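You operate a simulated robot arm through the tools that you are given. There is no shell and no other tool.

You are at the controls of a simulated two-armed robot. One attempt, no reset.

TASK
Screw the blue and green grease caps a quarter turn down, then test-run the motor.
Fine: red trough switch off before the guard opens; close and latch it, red one on, trough switch on till the trough lamp lights, then off.
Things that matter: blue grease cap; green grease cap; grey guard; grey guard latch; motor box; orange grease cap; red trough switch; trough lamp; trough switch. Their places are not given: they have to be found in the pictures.

The check looks at the end state, three seconds after you hand in, the way a careful person would. Anything else that was tipped, shoved, dropped, spilled or broken makes it a failure. Lids that push on must go on centred and level and be pressed home; caps that screw on are set level and turned clockwise until they are tight.

THE ROBOT
Two 7-joint arms with three-finger grippers on one trunk that stands fixed in place. Base frame: the origin is at the foot of the trunk, x ahead of it, y to its left, z up. Lengths are in cm, angles in rad, forces in N, time in s.
The left shoulder is at [5.2, 12.6, 126.3], the right one opposite. With the tool pointing down near the work surface each hand reaches from about 32 to 82 cm from the base axis, measured 20 degrees to its own side. Payload 2.94 kg a hand.
Tool frame (each hand has its own): the origin (TCP) lies between the finger pads and is the grasp point; the fingertips stand 3 cm ahead of it; z points along the fingers, y is the line along which they close. The gripper opens to 12.8 cm. The gripper's body begins 9.3 cm behind the TCP.
Orientation is that of the tool frame in the base frame, as a unit quaternion [w, x, y, z]. With the fingers straight down and closing along the base's y, the tool's x points along the base's -x, its y along +y and its z along -z.

THE INTERFACE
- The arms move only by the tool servo_tool. It takes "left_commands", "right_commands" or both (then of equal length, played together; a hand with none holds still); each is a list of rows, each a list of 7 numbers: the turn, a rotation vector about the tool's x, y, z in units of 45 degrees (1.0 is 45 degrees), then the shift along the tool's x, y, z in units of 300 mm (1.0 is 300 mm), then the opening, from 0 (shut) to 1 (fully open). In form: [[ax, ay, az, dx, dy, dz, fingers], ...]. A call has 1 to 20 rows; each row is the pose to reach, as a shift and turn from the pose commanded when the call began, along the tool's axes at that moment. A call with a number of a shift or a turn outside -1 to 1 is refused whole. A row lasts 0.2 s, in which the tool goes at most 5 cm and 0.15 rad; a call with a longer step from one row to the next is refused whole, and so is a gripper value outside its range. Where a pose cannot be reached the arm comes as near as it can. A force on the tool above 90 N (or 10 N above the force at the start of the call, whichever is more), or a blocked arm, ends the call early, and 0.2 s more pass. The fingers move at their own pace and stop on an object; they squeeze with about 22 N. The grip force told is the motor's: it shows also when the fingers shut on nothing. Time passes only in rows, and 0.2 s behind the last, so rows that repeat a pose let the fingers close. The reply holds the time, the measured pose of the TCP, the force on the tool along the base axes, the opening and the grip force, in the units named above and with some noise, with the torque about the TCP (base axes, N m) and any sound that the robot's microphone picked up.
- Cameras (640 x 400 px; columns grow to the right, rows downward): "scene" is now at [15.99, -4.46, 145.82]; the picture's right is [-0.51, -0.86, 0.00], its down [-0.28, 0.17, -0.95] and it looks along [0.81, -0.48, -0.33] (base axes); focal length 282 px, centre (320, 200). "left" rides on the left gripper at [6.9, 1.5, -12] in its tool frame; the picture's right is [-0.21, 0.98, 0.00], its down [-0.82, -0.18, -0.54] and it looks along [-0.53, -0.12, 0.84] (tool axes); focal length 251 px, centre (320, 200). "right" rides on the right gripper at [6.9, -1.5, -12] in its tool frame; the picture's right is [0.22, 0.98, 0.00], its down [-0.82, 0.18, -0.54] and it looks along [-0.53, 0.12, 0.84] (tool axes); focal length 251 px, centre (320, 200).
- camera(camera): a new picture of that camera. The clock stands still meanwhile.
- raise_lower(by): slides the trunk up (or, below 0, down) by that many cm; the arms and the scene camera ride with it, the base frame stays. It gives what a move gives, with no picture.
- aim_head(pan, tilt): turns the head with the scene camera to pan (to the left, within 1.396 rad either way) and tilt (down, from -0.506 to 1.204), counted from straight ahead of the robot. It gives what a move gives.
- probe_pixels(camera, pixels): for up to 12 pixels [column, row] of the newest picture of that camera ("zoom" is the newest enlarged one), the place [x, y, z] in the base frame of the surface seen there, good to about 0.2 cm. The clock stands still meanwhile.
- close_up(camera, box): a new picture of the part [left, top, right, bottom] of that camera's present view, enlarged. The clock stands still meanwhile.
- job_done(): hands the job in; it is judged then, once.

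Open the grippers and draw the arms clear of the work before you hand the job in, unless the task says otherwise.

The tools are called by a JSON object that holds its "method" and its "body". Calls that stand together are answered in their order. servo_tool: Moves the arms, as the interface text tells. Its arguments: {"type":"object","properties":{"left_commands":{"type":"array","items":{"type":"array","items":{"type":"number"}}},"right_commands":{"type":"array","items":{"type":"array","items":{"type":"number"}}}},"required":[]} The other tools are called the same way: raise_lower (by) slides the trunk up or down; aim_head (pan, tilt) turns the head that bears the scene camera; camera (camera) takes a picture; probe_pixels (camera, pixels) gives the place of the surface under pixels of a picture; close_up (camera, box) takes an enlarged picture of a part of a camera's view; job_done () hands the job in.

At the start:

```text
clock: 0.0
left_position: [41.24, -1.76, 137.35]
left_tcp_rot: [0.0, 0.0, 1.0, 0.0]
left_wrist_force: [-0.5, 0.3, 0.7]
left_torque: [-0.01, -0.02, 0.04]
left_width: 12.78
left_gripper_force: 0.1
right_position: [37.64, -38.97, 141.4]
right_tcp_rot: [0.0, 0.0, 1.0, 0.0]
right_wrist_force: [0.2, 0.3, -0.6]
right_torque: [-0.02, -0.02, 0.04]
right_width: 12.78
right_gripper_force: 0.1
trunk travel left (down, up): [-47.5, 7.2]
head pan, tilt: [-0.534, 0.333]
```

scene: 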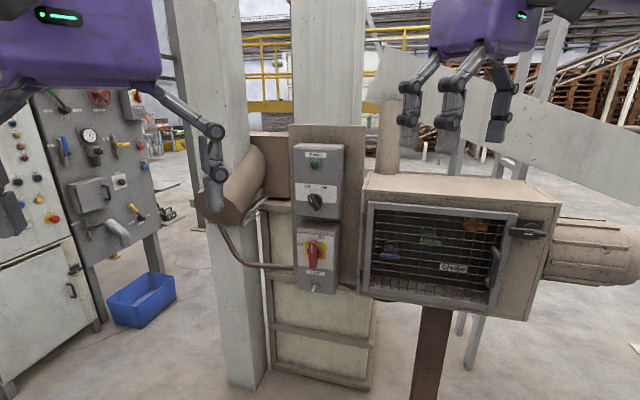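
right: 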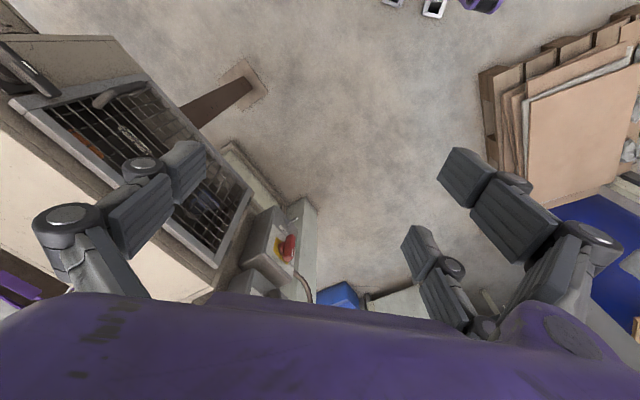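
left: 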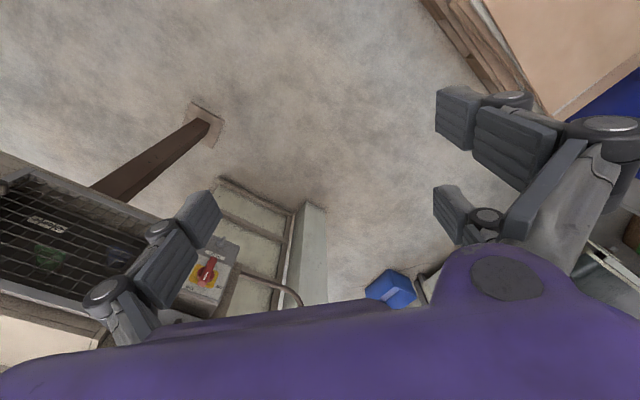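

I see the panel with two switches at about (318,180) and (315,260), and a guarded box at (440,250). I take close-ups to read the labels.

{"method": "close_up", "body": {"camera": "scene", "box": [280, 130, 360, 300]}}

{"method": "close_up", "body": {"camera": "scene", "box": [350, 170, 570, 330]}}

```text
2.35 times, centred on (320, 215) of scene
```

zoom: 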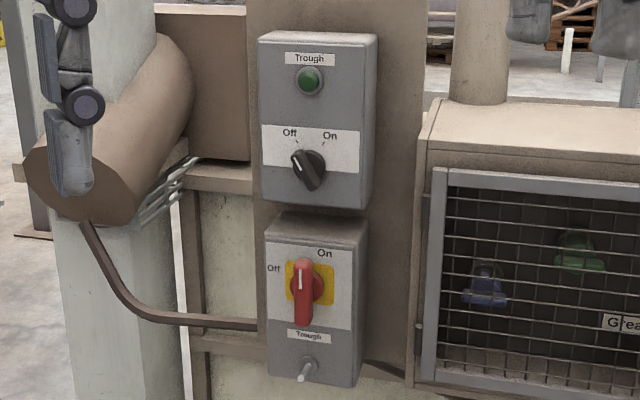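

```text
2.50 times, centred on (460, 250) of scene
```

zoom: 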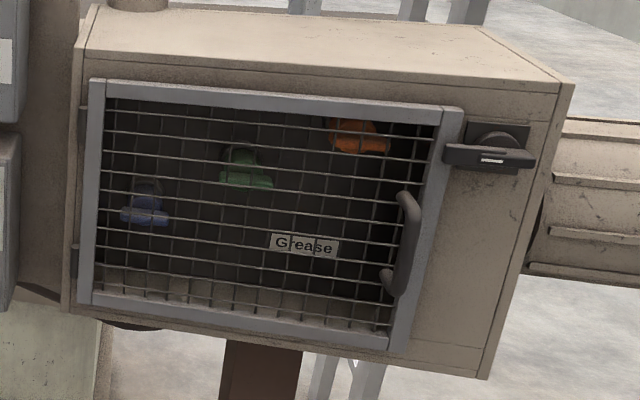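

The red handle at (311,252) looks vertical ("On"); the black knob seems to point to "Off". I zoom more on each and probe geometry.

{"method": "close_up", "body": {"camera": "scene", "box": [290, 220, 346, 300]}}

{"method": "probe_pixels", "body": {"camera": "scene", "pixels": [[317, 165], [316, 200], [311, 252], [313, 285], [298, 160], [338, 160], [300, 228], [337, 232], [370, 205], [515, 218], [372, 285], [495, 305]]}}

{"method": "close_up", "body": {"camera": "scene", "box": [480, 200, 560, 300]}}

```text
5.00 times, centred on (318, 260) of scene
```

zoom: 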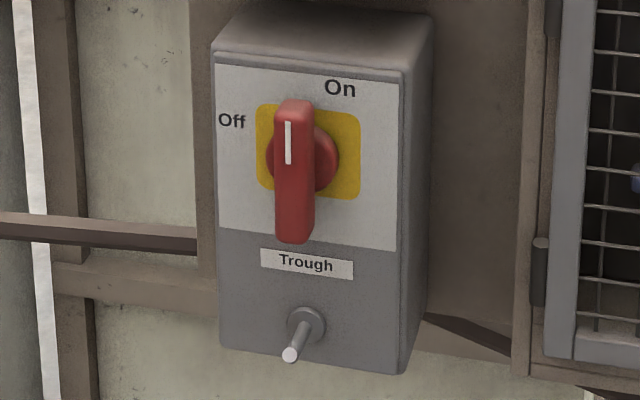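

```text
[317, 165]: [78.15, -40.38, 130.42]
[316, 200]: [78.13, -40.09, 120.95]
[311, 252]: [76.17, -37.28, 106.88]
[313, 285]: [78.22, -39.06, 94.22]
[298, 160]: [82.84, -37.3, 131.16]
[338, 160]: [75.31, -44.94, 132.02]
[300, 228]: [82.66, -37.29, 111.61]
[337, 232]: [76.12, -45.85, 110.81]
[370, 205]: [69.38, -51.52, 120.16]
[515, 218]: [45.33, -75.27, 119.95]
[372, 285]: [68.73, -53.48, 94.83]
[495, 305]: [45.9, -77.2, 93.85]
```

```text
4.00 times, centred on (520, 250) of scene
```

zoom: 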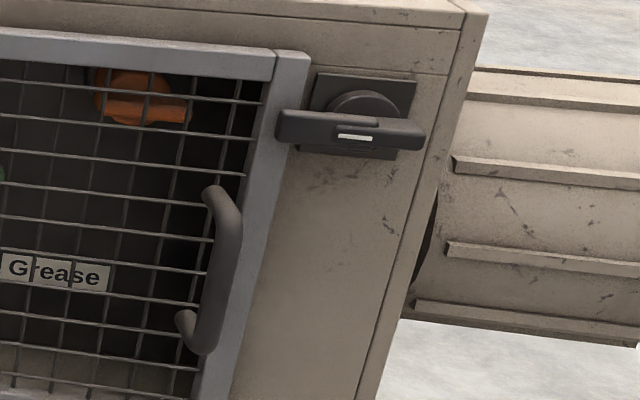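

Panel faces along (0.71,-0.71,0), about 85 cm out. I first yaw the right hand 45° to the right so it lines up with the panel, holding position.

{"method": "servo_tool", "body": {"right_commands": [[0, 0, 0.17, 0, 0, 0, 1], [0, 0, 0.34, 0, 0, 0, 1], [0, 0, 0.5, 0, 0, 0, 1], [0, 0, 0.67, 0, 0, 0, 1], [0, 0, 0.84, 0, 0, 0, 1], [0, 0, 1, 0, 0, 0, 1], [0, 0, 1, 0, 0, 0, 1]]}}

```text
clock: 1.6
left_position: [41.32, -1.69, 137.34]
left_tcp_rot: [0.0, 0.001, 1.0, 0.0]
left_wrist_force: [0.2, -0.7, 1.3]
left_torque: [-0.05, 0.01, 0.0]
left_width: 12.82
left_gripper_force: 0.1
right_position: [37.76, -39.17, 141.33]
right_tcp_rot: [0.0, 0.384, 0.923, -0.001]
right_wrist_force: [-0.3, -1.1, -0.4]
right_torque: [-0.01, -0.03, 0.02]
right_width: 12.8
right_gripper_force: 0.0
trunk travel left (down, up): [-47.5, 7.2]
head pan, tilt: [-0.534, 0.333]
```

Yaw worked. Now pitching the right hand up so the fingers point at the panel (two 45° halves).

{"method": "servo_tool", "body": {"right_commands": [[0, -0.17, 0, 0, 0, 0, 1], [0, -0.34, 0, 0, 0, 0, 1], [0, -0.5, 0, 0, 0, 0, 1], [0, -0.67, 0, 0, 0, 0, 1], [0, -0.84, 0, 0, 0, 0, 1], [0, -1, 0, 0, 0, 0, 1], [0, -1, 0, 0, 0, 0, 1]]}}

{"method": "servo_tool", "body": {"right_commands": [[0, -0.17, 0, 0, 0, 0, 1], [0, -0.34, 0, 0, 0, 0, 1], [0, -0.5, 0, 0, 0, 0, 1], [0, -0.67, 0, 0, 0, 0, 1], [0, -0.84, 0, 0, 0, 0, 1], [0, -1, 0, 0, 0, 0, 1], [0, -1, 0, 0, 0, 0, 1]]}}

{"method": "camera", "body": {"camera": "scene"}}

{"method": "camera", "body": {"camera": "right"}}

```text
clock: 3.2
left_position: [41.32, -1.67, 137.35]
left_tcp_rot: [0.0, 0.0, 1.0, -0.001]
left_wrist_force: [0.1, 0.6, -0.1]
left_torque: [-0.03, 0.01, 0.02]
left_width: 12.8
left_gripper_force: 0.1
right_position: [37.72, -39.19, 141.39]
right_tcp_rot: [0.355, 0.353, 0.853, -0.146]
right_wrist_force: [0.2, -0.6, -0.1]
right_torque: [0.03, 0.01, 0.05]
right_width: 12.77
right_gripper_force: 0.1
trunk travel left (down, up): [-47.5, 7.2]
head pan, tilt: [-0.534, 0.333]
```

```text
clock: 5.0
left_position: [41.26, -1.64, 137.42]
left_tcp_rot: [0.0, 0.0, 1.0, -0.001]
left_wrist_force: [0.4, 0.4, -0.5]
left_torque: [-0.01, 0.01, -0.02]
left_width: 12.81
left_gripper_force: 0.1
right_position: [36.5, -37.45, 156.1]
right_tcp_rot: [0.769, 0.296, 0.54, -0.174]
right_wrist_force: [0.1, 0.3, 0.4]
right_torque: [0.0, 0.0, -0.02]
right_width: 12.77
right_gripper_force: 0.0
right hand out of reach, approached as far as the arm can: row 4, 5, 6, 7
trunk travel left (down, up): [-47.5, 7.2]
head pan, tilt: [-0.534, 0.333]
stopped in row 7 (right hand): the arm was blocked; the commanded pose is now the measured one
```

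```text
taken
```

scene: 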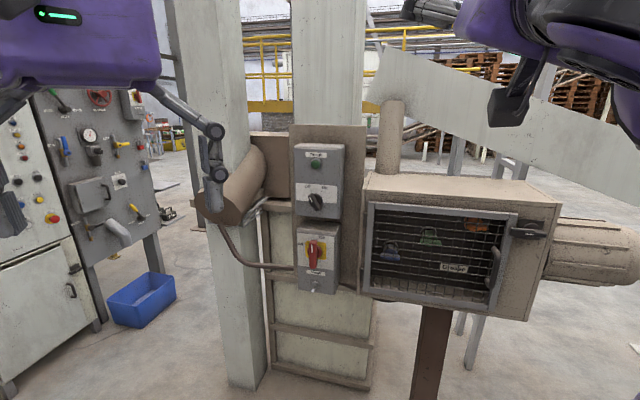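

```text
taken
```

right: 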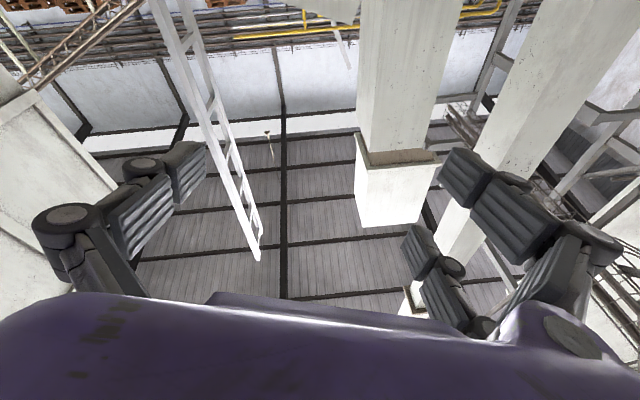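

The hand overshot because it was too close to the body. I move it out and down toward [46,-53,122], squaring it to the panel meanwhile.

{"method": "servo_tool", "body": {"right_commands": [[0.015, 0.037, -0.045, 0.122, -0.055, 0.031, 1], [0.03, 0.075, -0.09, 0.244, -0.109, 0.061, 1], [0.045, 0.112, -0.135, 0.366, -0.164, 0.092, 1], [0.06, 0.149, -0.181, 0.488, -0.218, 0.123, 1], [0.075, 0.186, -0.226, 0.609, -0.273, 0.153, 1], [0.09, 0.224, -0.271, 0.731, -0.327, 0.184, 1], [0.105, 0.261, -0.317, 0.853, -0.382, 0.214, 1], [0.12, 0.298, -0.362, 0.975, -0.436, 0.245, 1], [0.12, 0.298, -0.362, 0.975, -0.436, 0.245, 1]]}}

{"method": "camera", "body": {"camera": "right"}}

{"method": "camera", "body": {"camera": "scene"}}

```text
clock: 7.0
left_position: [41.3, -1.59, 137.39]
left_tcp_rot: [0.0, 0.0, 1.0, -0.001]
left_wrist_force: [0.2, 0.5, 0.1]
left_torque: [-0.01, 0.01, 0.03]
left_width: 12.82
left_gripper_force: 0.0
right_position: [44.55, -50.61, 127.08]
right_tcp_rot: [0.653, 0.269, 0.654, -0.27]
right_wrist_force: [-0.4, 0.5, 0.6]
right_torque: [-0.03, 0.0, 0.03]
right_width: 12.82
right_gripper_force: 0.1
right hand out of reach, approached as far as the arm can: row 1, 2, 3, 4, 5, 6, 7
trunk travel left (down, up): [-47.5, 7.2]
head pan, tilt: [-0.534, 0.333]
```

```text
taken
```

right: 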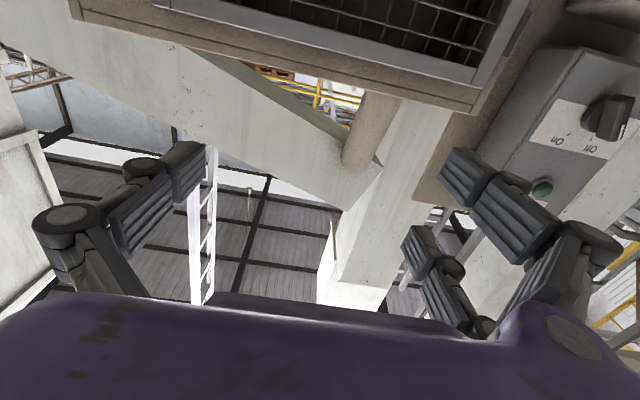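

```text
taken
```

scene: 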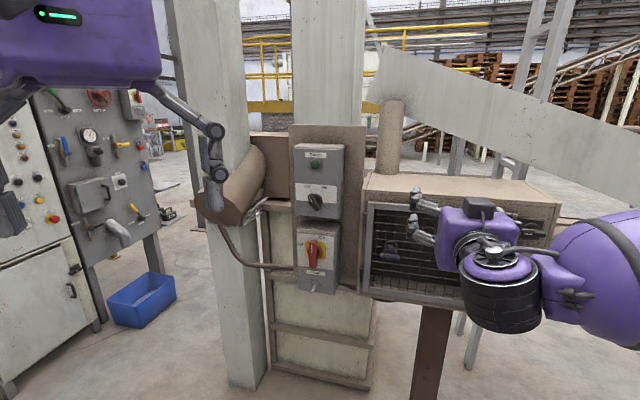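

Right hand is now squared to the panel (camera beneath it, picture upside down). I move it left and down to look closely at the red switch, staying about 10 cm off.

{"method": "servo_tool", "body": {"right_commands": [[0, 0, 0, 0.1, 0.1, -0.01, 1], [0, 0, 0, 0.2, 0.2, -0.02, 1], [0, 0, 0, 0.3, 0.3, -0.03, 1], [0, 0, 0, 0.4, 0.4, -0.04, 1], [0, 0, 0, 0.5, 0.5, -0.05, 1], [0, 0, 0, 0.6, 0.6, -0.05, 1], [0, 0, 0, 0.7, 0.7, -0.05, 1], [0, 0, 0, 0.8, 0.8, -0.05, 1], [0, 0, 0, 0.9, 0.9, -0.05, 1], [0, 0, 0, 0.9, 1, -0.05, 1], [0, 0, 0, 0.9, 1, -0.05, 1]]}}

{"method": "camera", "body": {"camera": "right"}}

{"method": "camera", "body": {"camera": "scene"}}

```text
clock: 9.4
left_position: [41.19, -1.66, 137.41]
left_tcp_rot: [0.0, 0.0, 1.0, 0.0]
left_wrist_force: [-0.2, -0.4, 0.5]
left_torque: [-0.02, 0.01, 0.0]
left_width: 12.79
left_gripper_force: 0.1
right_position: [59.06, -37.9, 110.22]
right_tcp_rot: [0.653, 0.269, 0.655, -0.268]
right_wrist_force: [-0.3, 0.0, -0.5]
right_torque: [0.03, -0.03, -0.02]
right_width: 12.81
right_gripper_force: 0.1
right hand out of reach, approached as far as the arm can: row 6, 7, 8, 9, 10, 11
trunk travel left (down, up): [-47.5, 7.2]
head pan, tilt: [-0.534, 0.333]
```

```text
taken
```

right: 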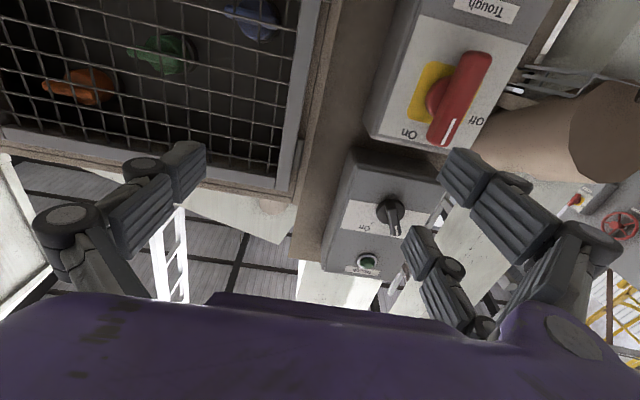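

```text
taken
```

scene: 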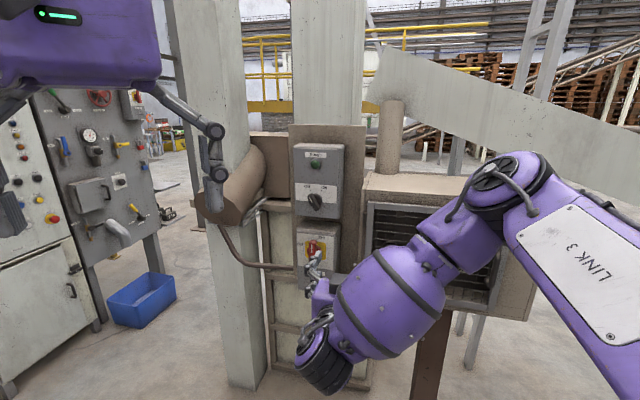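

The right arm stops at u≈-15; the left hand may suit the switches better. First a close look at the switch from here.

{"method": "close_up", "body": {"camera": "right", "box": [320, 0, 560, 280]}}

{"method": "close_up", "body": {"camera": "right", "box": [0, 0, 320, 200]}}

{"method": "probe_pixels", "body": {"camera": "right", "pixels": [[448, 128], [480, 65], [460, 100], [437, 97], [415, 100], [397, 212], [390, 208], [370, 262], [405, 60], [430, 185]]}}

```text
1.43 times, centred on (440, 140) of right
```

zoom: 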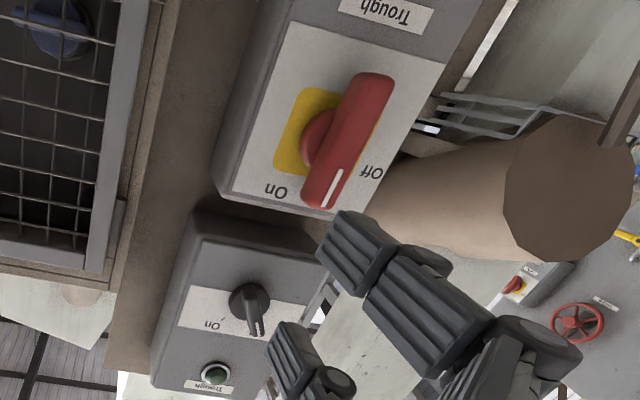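

```text
2.00 times, centred on (160, 100) of right
```

zoom: 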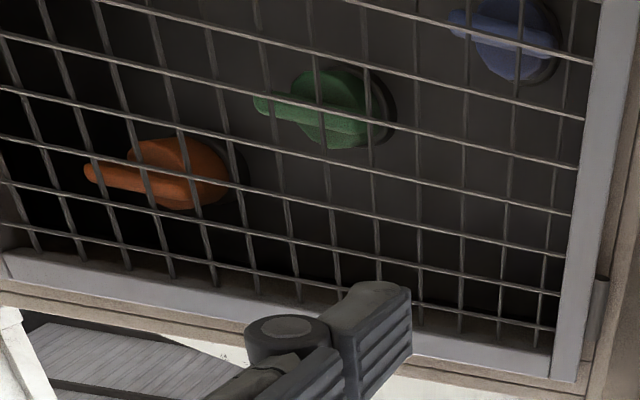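

```text
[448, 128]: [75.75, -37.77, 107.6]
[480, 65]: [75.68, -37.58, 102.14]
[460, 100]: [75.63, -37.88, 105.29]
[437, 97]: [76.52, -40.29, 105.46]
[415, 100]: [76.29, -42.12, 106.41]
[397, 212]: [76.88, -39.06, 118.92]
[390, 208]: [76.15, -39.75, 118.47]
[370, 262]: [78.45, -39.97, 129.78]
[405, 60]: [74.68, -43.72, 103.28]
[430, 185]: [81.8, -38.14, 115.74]
```

The red lever's face is at z≈101–109, upright at "On"; "Off" is a quarter turn to the left. I draw the right hand back (reversing from the commanded pose) so the left hand can work the switches.

{"method": "servo_tool", "body": {"right_commands": [[0, 0, 0, 0, -0.1, 0, 1], [0, 0, 0, 0, -0.2, -0.02, 1], [0, 0, 0, -0.1, -0.3, -0.04, 1], [0, 0, 0, -0.2, -0.4, -0.06, 1], [0, 0, 0, -0.3, -0.5, -0.08, 1], [0, 0, 0, -0.4, -0.6, -0.1, 1], [0, 0, 0, -0.5, -0.7, -0.12, 1], [0, 0, 0, -0.5, -0.8, -0.14, 1], [0, 0, 0, -0.5, -0.9, -0.16, 1], [0, 0, 0, -0.5, -1, -0.16, 1], [0, 0, 0, -0.5, -1, -0.16, 1]]}}

{"method": "servo_tool", "body": {"right_commands": [[0, 0, 0, 0, -0.1, 0, 1], [0, 0, 0, 0, -0.2, 0, 1], [0, 0, 0, 0, -0.3, 0, 1], [0, 0, 0, 0, -0.4, 0, 1], [0, 0, 0, 0, -0.4, 0, 1]]}}

```text
clock: 11.8
left_position: [41.43, -1.58, 137.46]
left_tcp_rot: [0.0, 0.0, 1.0, 0.0]
left_wrist_force: [-0.3, 0.1, -0.1]
left_torque: [0.01, 0.02, 0.0]
left_width: 12.82
left_gripper_force: 0.0
right_position: [36.91, -58.81, 124.94]
right_tcp_rot: [0.654, 0.269, 0.654, -0.269]
right_wrist_force: [-0.4, 0.2, 0.4]
right_torque: [-0.02, 0.0, -0.03]
right_width: 12.81
right_gripper_force: 0.0
right hand out of reach, approached as far as the arm can: row 7, 8, 9, 10, 11
trunk travel left (down, up): [-47.5, 7.2]
head pan, tilt: [-0.534, 0.333]
```

```text
clock: 13.0
left_position: [41.39, -1.63, 137.35]
left_tcp_rot: [0.0, 0.001, 1.0, -0.001]
left_wrist_force: [-0.1, 1.6, -0.7]
left_torque: [0.0, 0.02, -0.01]
left_width: 12.78
left_gripper_force: 0.0
right_position: [28.26, -67.07, 124.95]
right_tcp_rot: [0.653, 0.271, 0.653, -0.27]
right_wrist_force: [0.7, 0.1, -0.6]
right_torque: [-0.01, -0.02, -0.02]
right_width: 12.82
right_gripper_force: 0.1
trunk travel left (down, up): [-47.5, 7.2]
head pan, tilt: [-0.534, 0.333]
```

Right hand parked at u≈27. Now the left hand: yaw 45° and move outward toward the panel, staying at height 137.

{"method": "servo_tool", "body": {"left_commands": [[0, 0, 0.15, -0.1, -0.1, 0, 1], [0, 0, 0.3, -0.2, -0.2, 0, 1], [0, 0, 0.45, -0.3, -0.3, 0, 1], [0, 0, 0.6, -0.4, -0.4, 0, 1], [0, 0, 0.75, -0.5, -0.5, 0, 1], [0, 0, 0.9, -0.6, -0.6, 0, 1], [0, 0, 1, -0.7, -0.7, 0, 1], [0, 0, 1, -0.7, -0.7, 0, 1]]}}

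{"method": "servo_tool", "body": {"left_commands": [[0, -0.17, 0, 0, 0, 0, 1], [0, -0.34, 0, 0, 0, 0, 1], [0, -0.5, 0, 0, 0, 0, 1], [0, -0.67, 0, 0, 0, 0, 1], [0, -0.84, 0, 0, 0, 0, 1], [0, -1, 0, 0, 0, 0, 1], [0, -1, 0, 0, 0, 0, 1]]}}

{"method": "camera", "body": {"camera": "scene"}}

```text
clock: 14.8
left_position: [57.37, -20.36, 135.72]
left_tcp_rot: [0.002, 0.383, 0.924, 0.0]
left_wrist_force: [-0.2, -0.7, -0.4]
left_torque: [0.06, 0.0, -0.01]
left_width: 12.8
left_gripper_force: 0.1
left hand out of reach, approached as far as the arm can: row 6, 7, 8
right_position: [28.25, -67.28, 124.82]
right_tcp_rot: [0.654, 0.271, 0.654, -0.268]
right_wrist_force: [0.2, -0.8, 0.3]
right_torque: [-0.03, 0.02, 0.05]
right_width: 12.82
right_gripper_force: 0.1
trunk travel left (down, up): [-47.5, 7.2]
head pan, tilt: [-0.534, 0.333]
```

```text
clock: 16.4
left_position: [57.29, -20.19, 135.78]
left_tcp_rot: [0.355, 0.353, 0.853, -0.147]
left_wrist_force: [-0.7, -0.3, -0.8]
left_torque: [0.02, -0.01, 0.0]
left_width: 12.8
left_gripper_force: 0.0
right_position: [28.22, -67.29, 124.88]
right_tcp_rot: [0.654, 0.27, 0.654, -0.269]
right_wrist_force: [0.2, -0.4, -0.8]
right_torque: [-0.03, 0.02, 0.0]
right_width: 12.81
right_gripper_force: 0.2
trunk travel left (down, up): [-47.5, 7.2]
head pan, tilt: [-0.534, 0.333]
```

```text
taken
```

scene: 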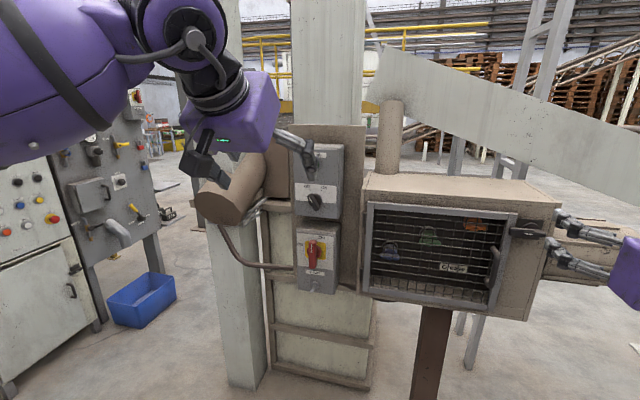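

Left hand is at 45° pitch above the switches. I finish the pitch while moving to about z=112, d=66 in front of the red lever.

{"method": "servo_tool", "body": {"left_commands": [[0, -0.14, 0, 0.038, 0, 0.103, 1], [0, -0.28, 0, 0.077, 0, 0.206, 1], [0, -0.42, 0, 0.115, 0, 0.31, 1], [0, -0.56, 0, 0.153, 0, 0.413, 1], [0, -0.7, 0, 0.19, 0, 0.516, 1], [0, -0.84, 0, 0.23, 0, 0.619, 1], [0, -0.95, 0, 0.27, 0, 0.722, 1], [0, -1, 0, 0.307, 0, 0.825, 1], [0, -1, 0, 0.307, 0, 0.825, 1]]}}

{"method": "camera", "body": {"camera": "scene"}}

{"method": "camera", "body": {"camera": "left"}}

```text
clock: 18.4
left_position: [66.86, -24.91, 109.88]
left_tcp_rot: [0.647, 0.278, 0.651, -0.283]
left_wrist_force: [0.9, 0.6, 0.0]
left_torque: [-0.05, 0.01, 0.02]
left_width: 12.84
left_gripper_force: 0.1
left hand out of reach, approached as far as the arm can: row 6, 7, 8, 9
right_position: [28.25, -67.01, 124.88]
right_tcp_rot: [0.654, 0.27, 0.653, -0.269]
right_wrist_force: [-0.8, 0.2, -1.0]
right_torque: [0.0, 0.01, 0.02]
right_width: 12.77
right_gripper_force: 0.0
trunk travel left (down, up): [-47.5, 7.2]
head pan, tilt: [-0.534, 0.333]
```

```text
taken
```

scene: 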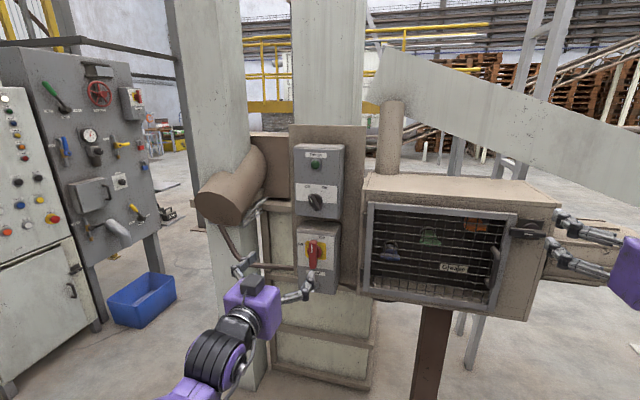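

```text
taken
```

left: 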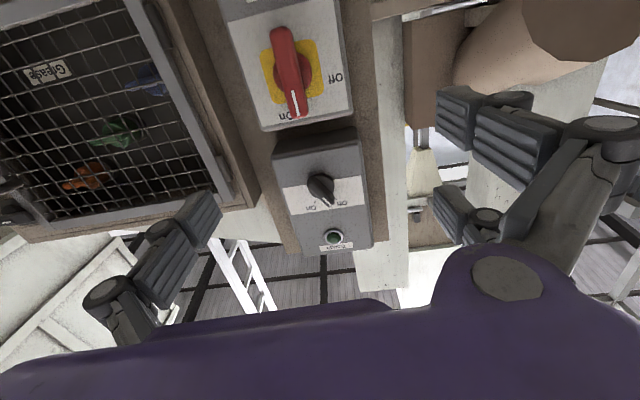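

The left hand now faces the switches; red lever at left-camera (290,75). I take an enlarged view and probe it.

{"method": "close_up", "body": {"camera": "left", "box": [200, 0, 400, 250]}}

{"method": "probe_pixels", "body": {"camera": "left", "pixels": [[281, 35], [298, 112], [289, 75], [305, 60], [270, 95], [335, 78], [284, 116], [320, 190], [328, 202], [333, 236], [340, 110], [265, 125]]}}

```text
1.60 times, centred on (300, 125) of left
```

zoom: 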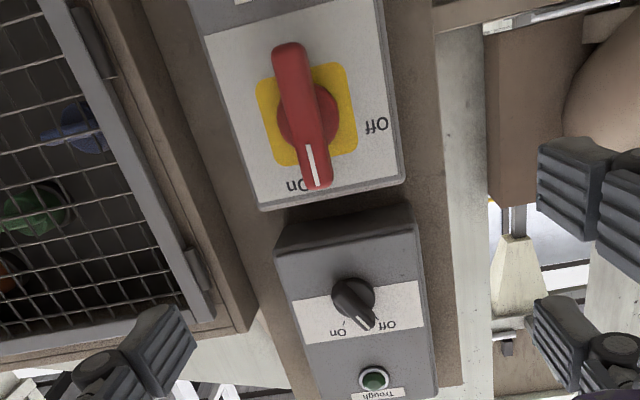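

```text
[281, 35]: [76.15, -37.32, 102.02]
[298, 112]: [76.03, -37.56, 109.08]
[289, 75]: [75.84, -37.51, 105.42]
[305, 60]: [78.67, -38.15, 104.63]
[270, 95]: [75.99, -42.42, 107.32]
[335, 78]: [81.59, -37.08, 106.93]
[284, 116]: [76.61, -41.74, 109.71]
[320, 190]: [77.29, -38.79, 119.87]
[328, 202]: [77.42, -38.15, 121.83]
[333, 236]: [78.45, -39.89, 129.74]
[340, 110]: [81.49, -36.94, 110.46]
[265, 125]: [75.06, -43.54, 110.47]
```

"On" is up and "Off" to the left, so the red lever needs a quarter turn counter-clockwise. I line the left hand up with its pivot (u≈-27.3, z≈105.5), still short of contact, with fingers partly closed.

{"method": "servo_tool", "body": {"left_commands": [[-0.012, 0, 0, 0.05, -0.03, 0.06, 0.6], [-0.025, 0, 0, 0.1, -0.06, 0.12, 0.5], [-0.037, 0, 0.01, 0.147, -0.08, 0.18, 0.45], [-0.037, 0, 0.01, 0.147, -0.08, 0.22, 0.45], [-0.037, 0, 0.01, 0.147, -0.08, 0.22, 0.45]]}}

{"method": "camera", "body": {"camera": "left"}}

{"method": "close_up", "body": {"camera": "scene", "box": [200, 180, 400, 380]}}

```text
clock: 19.6
left_position: [72.89, -29.73, 105.48]
left_tcp_rot: [0.65, 0.273, 0.654, -0.275]
left_wrist_force: [-0.4, -0.2, 0.3]
left_torque: [0.01, -0.02, 0.0]
left_width: 5.77
left_gripper_force: 0.1
left hand out of reach, approached as far as the arm can: row 1, 2, 3, 4, 5
right_position: [28.28, -67.07, 124.92]
right_tcp_rot: [0.654, 0.27, 0.654, -0.269]
right_wrist_force: [0.1, -0.2, -0.4]
right_torque: [-0.01, 0.01, 0.01]
right_width: 12.81
right_gripper_force: 0.1
trunk travel left (down, up): [-47.5, 7.2]
head pan, tilt: [-0.534, 0.333]
```

```text
taken
```

left: 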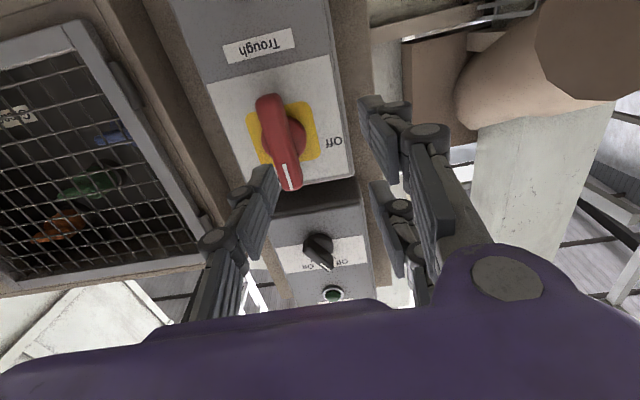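

```text
2.00 times, centred on (300, 280) of scene
```

zoom: 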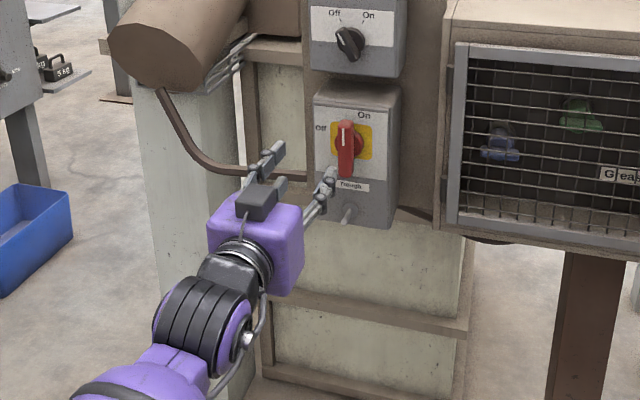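

The left hand won't go further right than u≈-30 in this arm shape. I lower the trunk 15 cm (hands clear of everything) to get a better arm posture, then retry.

{"method": "servo_tool", "body": {"left_commands": [[0, 0, 0, 0, 0, -0.1, 0.45], [0, 0, 0, 0, 0, -0.2, 0.45], [0, 0, 0, 0, 0, -0.2, 0.45]]}}

{"method": "raise_lower", "body": {"by": -15}}

{"method": "servo_tool", "body": {"left_commands": [[0, 0, 0, -0.1, -0.03, 0, 0.45], [0, 0, 0, -0.2, -0.06, 0, 0.45], [0, 0, 0, -0.3, -0.1, 0, 0.45], [0, 0, 0, -0.4, -0.12, 0, 0.45], [0, 0, 0, -0.5, -0.12, 0, 0.45], [0, 0, 0, -0.5, -0.12, 0, 0.45]]}}

{"method": "camera", "body": {"camera": "scene"}}

```text
clock: 20.4
left_position: [70.12, -24.14, 105.61]
left_tcp_rot: [0.652, 0.271, 0.654, -0.271]
left_wrist_force: [0.2, -0.7, -0.6]
left_torque: [-0.02, 0.0, -0.01]
left_width: 5.75
left_gripper_force: 0.0
left hand out of reach, approached as far as the arm can: row 1, 2, 3
right_position: [28.24, -67.21, 124.84]
right_tcp_rot: [0.653, 0.271, 0.653, -0.27]
right_wrist_force: [-0.7, 0.3, -0.5]
right_torque: [0.02, 0.0, -0.04]
right_width: 12.78
right_gripper_force: 0.0
trunk travel left (down, up): [-47.5, 7.2]
head pan, tilt: [-0.534, 0.333]
```

```text
clock: 22.1
left_position: [67.68, -24.12, 77.07]
left_tcp_rot: [0.579, 0.24, 0.72, -0.298]
left_wrist_force: [0.1, 0.2, -0.3]
left_torque: [0.0, -0.01, 0.0]
left_width: 5.77
left_gripper_force: 0.1
right_position: [28.23, -67.27, 109.99]
right_tcp_rot: [0.653, 0.27, 0.654, -0.27]
right_wrist_force: [-0.5, 0.9, 0.2]
right_torque: [0.02, -0.01, -0.01]
right_width: 12.81
right_gripper_force: 0.0
trunk travel left (down, up): [-32.5, 22.2]
head pan, tilt: [-0.534, 0.333]
```

```text
clock: 23.6
left_position: [68.99, -25.32, 90.42]
left_tcp_rot: [0.578, 0.242, 0.719, -0.3]
left_wrist_force: [-0.5, -0.6, 0.0]
left_torque: [-0.03, 0.02, 0.01]
left_width: 5.78
left_gripper_force: 0.0
left hand out of reach, approached as far as the arm can: row 2, 3, 4, 5, 6
right_position: [28.23, -67.24, 109.95]
right_tcp_rot: [0.653, 0.27, 0.653, -0.271]
right_wrist_force: [-0.2, -0.1, 0.2]
right_torque: [-0.02, 0.0, 0.01]
right_width: 12.81
right_gripper_force: 0.0
trunk travel left (down, up): [-32.5, 22.2]
head pan, tilt: [-0.534, 0.333]
```

```text
taken
```

scene: 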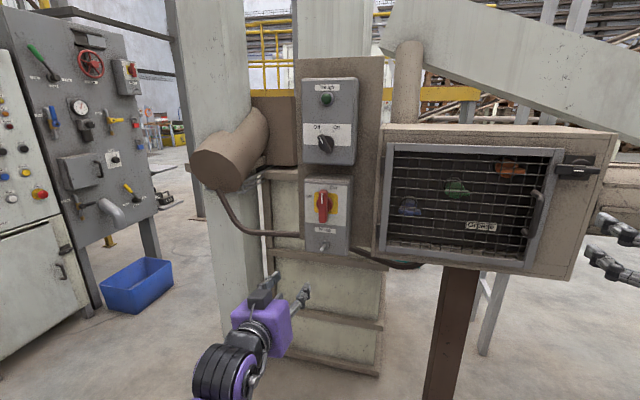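

The left arm has folded into a poor elbow-down posture. I look at both arms with the head to understand their shapes.

{"method": "aim_head", "body": {"pan": 0.1, "tilt": 0.9}}

{"method": "camera", "body": {"camera": "scene"}}

{"method": "aim_head", "body": {"pan": -1.0, "tilt": 0.7}}

{"method": "camera", "body": {"camera": "scene"}}

```text
clock: 24.6
left_position: [68.87, -25.25, 90.44]
left_tcp_rot: [0.577, 0.242, 0.72, -0.301]
left_wrist_force: [0.6, 0.7, 0.2]
left_torque: [-0.01, 0.02, 0.01]
left_width: 5.76
left_gripper_force: 0.1
right_position: [28.3, -67.16, 109.9]
right_tcp_rot: [0.654, 0.271, 0.654, -0.269]
right_wrist_force: [-0.7, 0.3, 0.0]
right_torque: [0.0, 0.02, 0.03]
right_width: 12.81
right_gripper_force: 0.0
trunk travel left (down, up): [-32.5, 22.2]
head pan, tilt: [0.099, 0.901]
```

```text
taken
```

scene: 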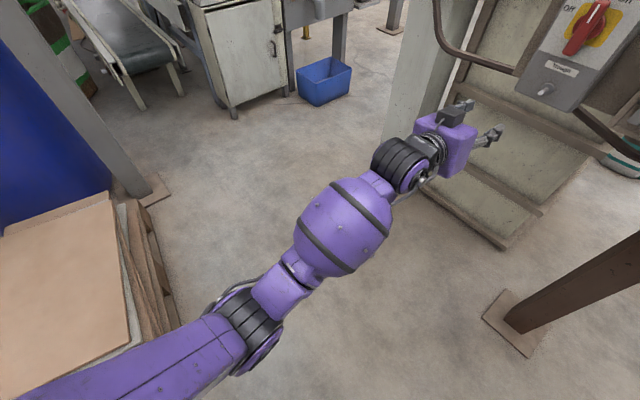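

```text
clock: 25.9
left_position: [69.03, -25.31, 90.35]
left_tcp_rot: [0.577, 0.241, 0.72, -0.3]
left_wrist_force: [-0.4, 0.1, -1.0]
left_torque: [0.02, -0.01, 0.03]
left_width: 5.75
left_gripper_force: 0.1
right_position: [28.2, -67.21, 109.89]
right_tcp_rot: [0.653, 0.271, 0.653, -0.27]
right_wrist_force: [-0.1, 0.3, 1.0]
right_torque: [-0.01, -0.02, 0.02]
right_width: 12.81
right_gripper_force: 0.1
trunk travel left (down, up): [-32.5, 22.2]
head pan, tilt: [-1.0, 0.7]
```

```text
taken
```

scene: 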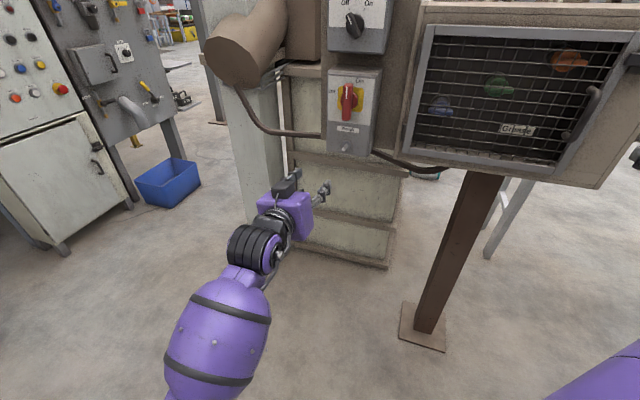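

The left arm was nearly straight at its limit; the right shoulder is actually nearer to the red lever. I look at the right arm's posture.

{"method": "aim_head", "body": {"pan": -1.39, "tilt": 0.8}}

{"method": "camera", "body": {"camera": "scene"}}

```text
clock: 26.8
left_position: [69.05, -25.22, 90.35]
left_tcp_rot: [0.578, 0.241, 0.719, -0.3]
left_wrist_force: [-0.1, 0.5, -0.4]
left_torque: [0.0, -0.03, 0.01]
left_width: 5.76
left_gripper_force: 0.0
right_position: [28.34, -67.17, 109.91]
right_tcp_rot: [0.654, 0.269, 0.654, -0.269]
right_wrist_force: [0.1, 0.2, -0.4]
right_torque: [0.01, 0.0, 0.0]
right_width: 12.82
right_gripper_force: 0.0
trunk travel left (down, up): [-32.5, 22.2]
head pan, tilt: [-1.389, 0.799]
```

```text
taken
```

scene: 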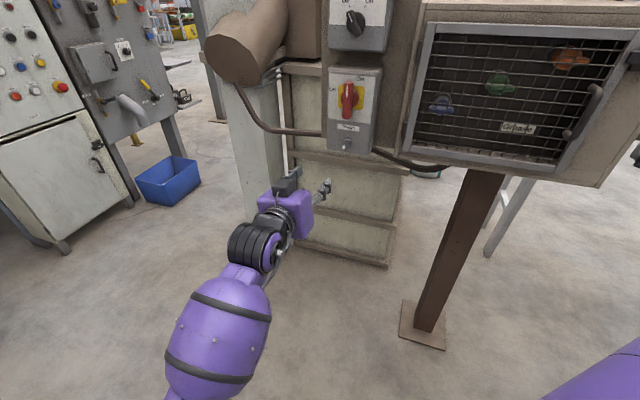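

The picture hardly changed although the head reports -1.39; I take it again.

{"method": "camera", "body": {"camera": "scene"}}

{"method": "probe_pixels", "body": {"camera": "scene", "pixels": [[347, 100], [260, 245], [230, 330], [600, 370]]}}

```text
taken
```

scene: 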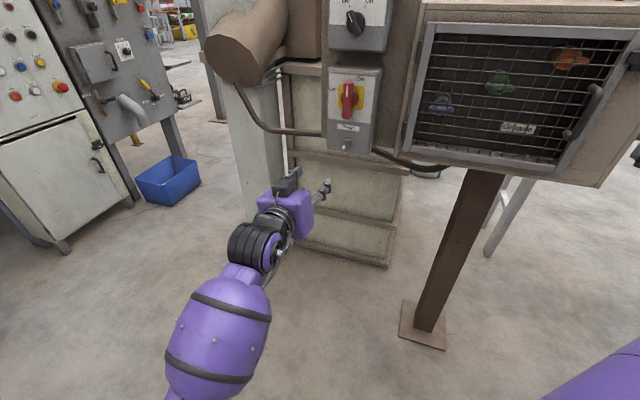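

```text
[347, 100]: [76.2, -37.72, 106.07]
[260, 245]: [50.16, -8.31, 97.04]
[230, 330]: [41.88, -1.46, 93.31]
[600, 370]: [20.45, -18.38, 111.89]
```

The head view is limited but probing works. The right arm, nearly straight, should reach the red lever well, so I first pull the left hand back out of the way.

{"method": "servo_tool", "body": {"left_commands": [[0, 0, 0, 0, 0, -0.12, 0.45], [0, 0, 0, 0, 0, -0.24, 0.45], [0, 0, 0, 0, -0.05, -0.36, 0.45], [0, 0, 0, 0, -0.1, -0.48, 0.45], [0, 0, 0, 0, -0.15, -0.6, 0.45], [0, 0, 0, 0, -0.2, -0.72, 0.45], [0, 0, 0, 0, -0.2, -0.84, 0.45], [0, 0, 0, 0, -0.2, -0.96, 0.45], [0, 0, 0, 0, -0.2, -0.96, 0.45]]}}

{"method": "aim_head", "body": {"pan": -0.6, "tilt": 0.5}}

{"method": "camera", "body": {"camera": "scene"}}

```text
clock: 28.8
left_position: [47.91, -9.14, 94.57]
left_tcp_rot: [0.578, 0.242, 0.719, -0.3]
left_wrist_force: [0.7, 0.3, 0.2]
left_torque: [0.03, 0.03, -0.01]
left_width: 5.76
left_gripper_force: 0.0
left hand out of reach, approached as far as the arm can: row 3, 4, 5, 6, 7, 8, 9
right_position: [28.17, -67.31, 109.92]
right_tcp_rot: [0.654, 0.271, 0.653, -0.27]
right_wrist_force: [0.4, 0.4, 0.4]
right_torque: [0.02, 0.01, -0.01]
right_width: 12.82
right_gripper_force: 0.2
trunk travel left (down, up): [-32.5, 22.2]
head pan, tilt: [-1.389, 0.799]
```

```text
clock: 29.9
left_position: [47.94, -9.23, 94.67]
left_tcp_rot: [0.578, 0.242, 0.719, -0.3]
left_wrist_force: [0.0, -0.4, 0.2]
left_torque: [-0.01, 0.0, 0.01]
left_width: 5.76
left_gripper_force: 0.1
right_position: [28.24, -67.09, 110.04]
right_tcp_rot: [0.654, 0.269, 0.654, -0.27]
right_wrist_force: [0.3, 0.4, 0.6]
right_torque: [-0.02, -0.03, 0.01]
right_width: 12.81
right_gripper_force: 0.1
trunk travel left (down, up): [-32.5, 22.2]
head pan, tilt: [-0.6, 0.499]
```

```text
taken
```

scene: 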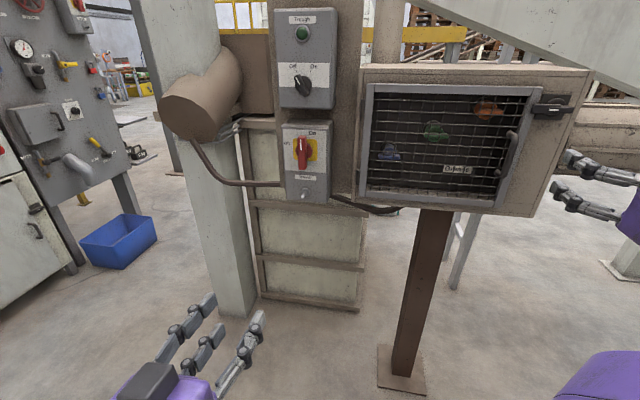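

Left hand is at (48,-9). I swing it further to the robot's left and pitch it downward to clear space.

{"method": "servo_tool", "body": {"left_commands": [[0, 0.17, 0, 0, 0.1, 0, 0.45], [0, 0.34, 0, 0, 0.2, -0.05, 0.45], [0, 0.5, 0, 0, 0.3, -0.1, 0.45], [0, 0.67, 0, 0, 0.4, -0.15, 0.45], [0, 0.84, 0, 0, 0.5, -0.2, 0.45], [0, 1, 0, 0, 0.6, -0.25, 0.45], [0, 1, 0, 0, 0.7, -0.3, 0.45], [0, 1, 0, 0, 0.7, -0.3, 0.45]]}}

```text
clock: 31.7
left_position: [56.09, 12.04, 92.94]
left_tcp_rot: [0.259, 0.335, 0.887, -0.182]
left_wrist_force: [0.2, 0.2, 0.3]
left_torque: [0.0, 0.01, -0.02]
left_width: 5.74
left_gripper_force: 0.1
right_position: [28.27, -67.23, 109.9]
right_tcp_rot: [0.653, 0.27, 0.654, -0.269]
right_wrist_force: [-0.7, -0.1, 0.9]
right_torque: [-0.02, 0.01, 0.0]
right_width: 12.79
right_gripper_force: 0.0
trunk travel left (down, up): [-32.5, 22.2]
head pan, tilt: [-0.6, 0.499]
```

Now I move the left hand back a bit more, and at the same time bring the right hand leftwards with a 25° yaw to unbend its wrist.

{"method": "servo_tool", "body": {"left_commands": [[0, 0, 0, 0.08, -0.05, -0.09, 0.45], [0, 0, 0, 0.16, -0.1, -0.18, 0.45], [0, 0, 0, 0.24, -0.15, -0.27, 0.45], [0, 0, 0, 0.32, -0.2, -0.36, 0.45], [0, 0, 0, 0.42, -0.25, -0.47, 0.45], [0, 0, 0, 0.42, -0.25, -0.47, 0.45], [0, 0, 0, 0.42, -0.25, -0.47, 0.45], [0, 0, 0, 0.42, -0.25, -0.47, 0.45], [0, 0, 0, 0.42, -0.25, -0.47, 0.45]], "right_commands": [[-0.07, 0, 0, 0, 0.11, 0, 1], [-0.14, 0, 0, 0, 0.22, 0, 1], [-0.21, 0, 0, 0, 0.33, 0, 1], [-0.28, 0, 0, 0, 0.44, 0, 1], [-0.35, 0, 0, 0, 0.55, 0, 1], [-0.42, 0, 0, 0, 0.66, 0, 1], [-0.49, 0, 0, 0, 0.77, 0, 1], [-0.555, 0, 0, 0, 0.88, 0, 1], [-0.555, 0, 0, 0, 0.88, 0, 1]]}}

{"method": "camera", "body": {"camera": "scene"}}

```text
clock: 33.7
left_position: [40.45, 19.46, 98.11]
left_tcp_rot: [0.258, 0.336, 0.887, -0.184]
left_wrist_force: [-0.6, -0.2, -0.3]
left_torque: [0.0, 0.02, -0.02]
left_width: 5.77
left_gripper_force: 0.1
left hand out of reach, approached as far as the arm can: row 5, 6, 7, 8, 9
right_position: [47.44, -48.99, 109.89]
right_tcp_rot: [0.697, 0.122, 0.696, -0.121]
right_wrist_force: [-0.2, -0.1, 0.6]
right_torque: [0.01, -0.02, -0.03]
right_width: 12.79
right_gripper_force: 0.0
right hand out of reach, approached as far as the arm can: row 4, 5, 6, 7, 8, 9
trunk travel left (down, up): [-32.5, 22.2]
head pan, tilt: [-0.6, 0.499]
```

```text
taken
```

scene: 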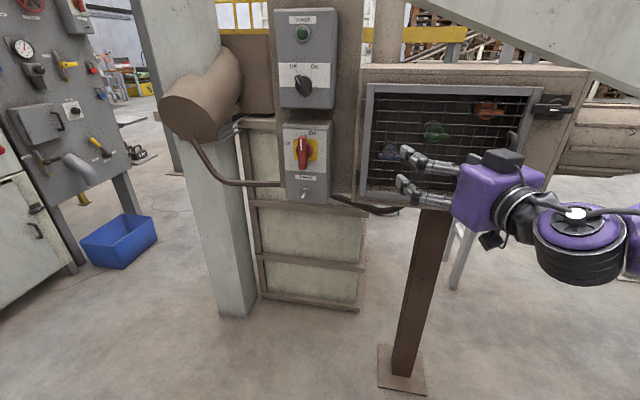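

Elbow is out to the right, bending the wrist hard. I turn the tool to face straight ahead while moving to about (62,-30) so the arm stretches out.

{"method": "servo_tool", "body": {"right_commands": [[-0.06, 0, 0, 0, 0.11, 0.034, 1], [-0.12, 0, 0, 0, 0.22, 0.068, 1], [-0.18, 0, 0, 0, 0.33, 0.1, 1], [-0.25, 0, 0, 0, 0.44, 0.137, 1], [-0.31, 0, 0, 0, 0.55, 0.17, 1], [-0.38, 0, 0, 0, 0.66, 0.2, 1], [-0.44, 0, 0, 0, 0.763, 0.24, 1], [-0.44, 0, 0, 0, 0.763, 0.24, 1]]}}

{"method": "camera", "body": {"camera": "scene"}}

```text
clock: 35.5
left_position: [40.37, 19.32, 98.03]
left_tcp_rot: [0.259, 0.336, 0.887, -0.184]
left_wrist_force: [0.5, -0.3, -0.3]
left_torque: [0.01, -0.01, -0.02]
left_width: 5.75
left_gripper_force: 0.0
right_position: [61.95, -30.08, 110.03]
right_tcp_rot: [0.708, 0.002, 0.706, 0.0]
right_wrist_force: [0.4, 0.3, -0.2]
right_torque: [-0.02, -0.01, -0.01]
right_width: 12.82
right_gripper_force: 0.2
trunk travel left (down, up): [-32.5, 22.2]
head pan, tilt: [-0.6, 0.499]
```

```text
taken
```

scene: 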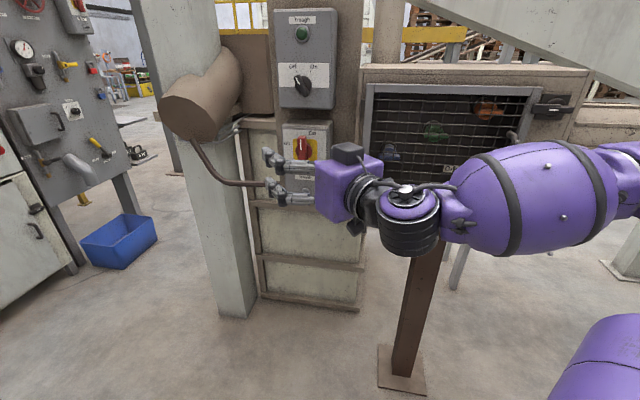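

The right hand reached (62,-30) facing straight ahead. Now I yaw it back 45° toward the panel while moving to the red lever line.

{"method": "servo_tool", "body": {"right_commands": [[0.15, 0, 0, 0, 0.02, 0.03, 0.6], [0.3, 0, 0, 0, 0.04, 0.06, 0.5], [0.45, 0, 0, 0, 0.04, 0.09, 0.45], [0.6, 0, 0, 0, 0.04, 0.12, 0.45], [0.75, 0, 0, 0, 0.03, 0.15, 0.45], [0.9, 0, 0, 0, 0.02, 0.18, 0.45], [1, 0, 0, 0, 0.01, 0.197, 0.45], [1, 0, 0, 0, 0.01, 0.197, 0.45]]}}

{"method": "camera", "body": {"camera": "scene"}}

```text
clock: 37.3
left_position: [40.36, 19.4, 97.86]
left_tcp_rot: [0.26, 0.336, 0.886, -0.183]
left_wrist_force: [-0.1, 0.4, -0.2]
left_torque: [-0.03, 0.0, -0.01]
left_width: 5.75
left_gripper_force: 0.0
right_position: [67.77, -29.59, 109.88]
right_tcp_rot: [0.653, 0.272, 0.653, -0.271]
right_wrist_force: [0.0, 0.2, -0.3]
right_torque: [0.01, -0.02, 0.02]
right_width: 5.78
right_gripper_force: 0.1
trunk travel left (down, up): [-32.5, 22.2]
head pan, tilt: [-0.6, 0.499]
```

```text
taken
```

scene: 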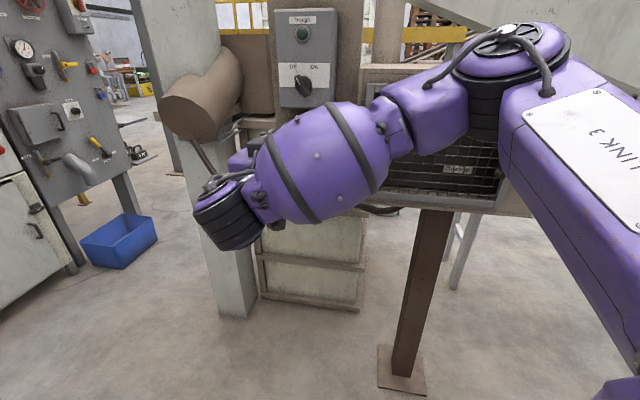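

Pose reached exactly: (67.8,-29.6,109.9), squared up. I check how close the elbow at (510,40) is to the guard, and view from the right camera.

{"method": "probe_pixels", "body": {"camera": "scene", "pixels": [[510, 40], [485, 110], [430, 110], [320, 160], [230, 215], [560, 90]]}}

{"method": "camera", "body": {"camera": "right"}}

```text
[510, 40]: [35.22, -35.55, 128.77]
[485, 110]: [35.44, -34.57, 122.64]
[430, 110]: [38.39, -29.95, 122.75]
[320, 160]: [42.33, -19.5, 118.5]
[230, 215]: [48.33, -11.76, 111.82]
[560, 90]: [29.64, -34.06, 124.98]
```

```text
taken
```

right: 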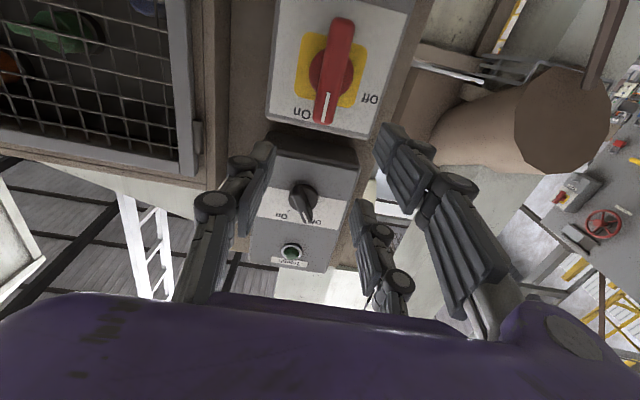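

Elbow is far from the guard. I lower to z≈105.4 and advance so the open fingers straddle the red lever (TCP d≈79.3).

{"method": "servo_tool", "body": {"right_commands": [[0, 0, 0, 0.08, 0.003, 0.0, 0.45], [0, 0, 0, 0.148, 0.003, 0.05, 0.45], [0, 0, 0, 0.148, 0.003, 0.13, 0.45], [0, 0, 0, 0.148, 0.003, 0.21, 0.45], [0, 0, 0, 0.148, 0.003, 0.29, 0.45], [0, 0, 0, 0.148, 0.003, 0.35, 0.45], [0, 0, 0, 0.148, 0.003, 0.35, 0.45]]}}

{"method": "camera", "body": {"camera": "right"}}

{"method": "close_up", "body": {"camera": "scene", "box": [200, 80, 400, 240]}}

```text
clock: 38.9
left_position: [40.39, 19.36, 98.03]
left_tcp_rot: [0.258, 0.336, 0.887, -0.184]
left_wrist_force: [-0.4, -0.2, 0.8]
left_torque: [-0.01, 0.01, 0.02]
left_width: 5.79
left_gripper_force: 0.1
right_position: [75.26, -37.02, 105.35]
right_tcp_rot: [0.653, 0.271, 0.653, -0.271]
right_wrist_force: [0.5, 0.7, 0.2]
right_torque: [0.0, 0.0, 0.01]
right_width: 5.75
right_gripper_force: 0.1
trunk travel left (down, up): [-32.5, 22.2]
head pan, tilt: [-0.6, 0.499]
```

```text
taken
```

right: 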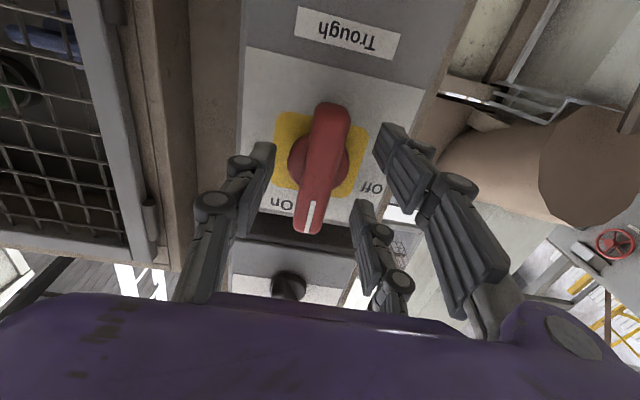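

```text
2.50 times, centred on (300, 160) of scene
```

zoom: 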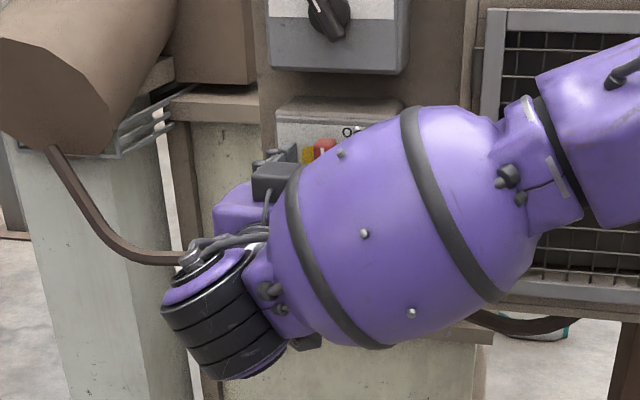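

The lever sits between the fingers at right-camera (320,165). I close on it.

{"method": "servo_tool", "body": {"right_commands": [[0, 0, 0, 0, 0, 0, 0.3], [0, 0, 0, 0, 0, 0, 0.15], [0, 0, 0, 0, 0, 0, 0], [0, 0, 0, 0, 0, 0, 0], [0, 0, 0, 0, 0, 0, 0]]}}

{"method": "camera", "body": {"camera": "right"}}

```text
clock: 40.1
left_position: [40.36, 19.42, 98.1]
left_tcp_rot: [0.259, 0.336, 0.887, -0.183]
left_wrist_force: [-0.3, -0.2, 0.1]
left_torque: [-0.02, 0.02, -0.03]
left_width: 5.75
left_gripper_force: 0.1
right_position: [75.25, -37.0, 105.45]
right_tcp_rot: [0.653, 0.272, 0.653, -0.272]
right_wrist_force: [-2.5, -2.5, -0.5]
right_torque: [-0.07, 0.01, -0.21]
right_width: 1.99
right_gripper_force: 44.3
trunk travel left (down, up): [-32.5, 22.2]
head pan, tilt: [-0.6, 0.499]
```

```text
taken
```

right: 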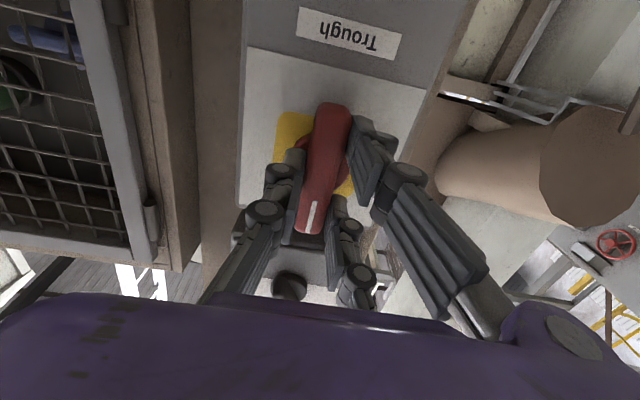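

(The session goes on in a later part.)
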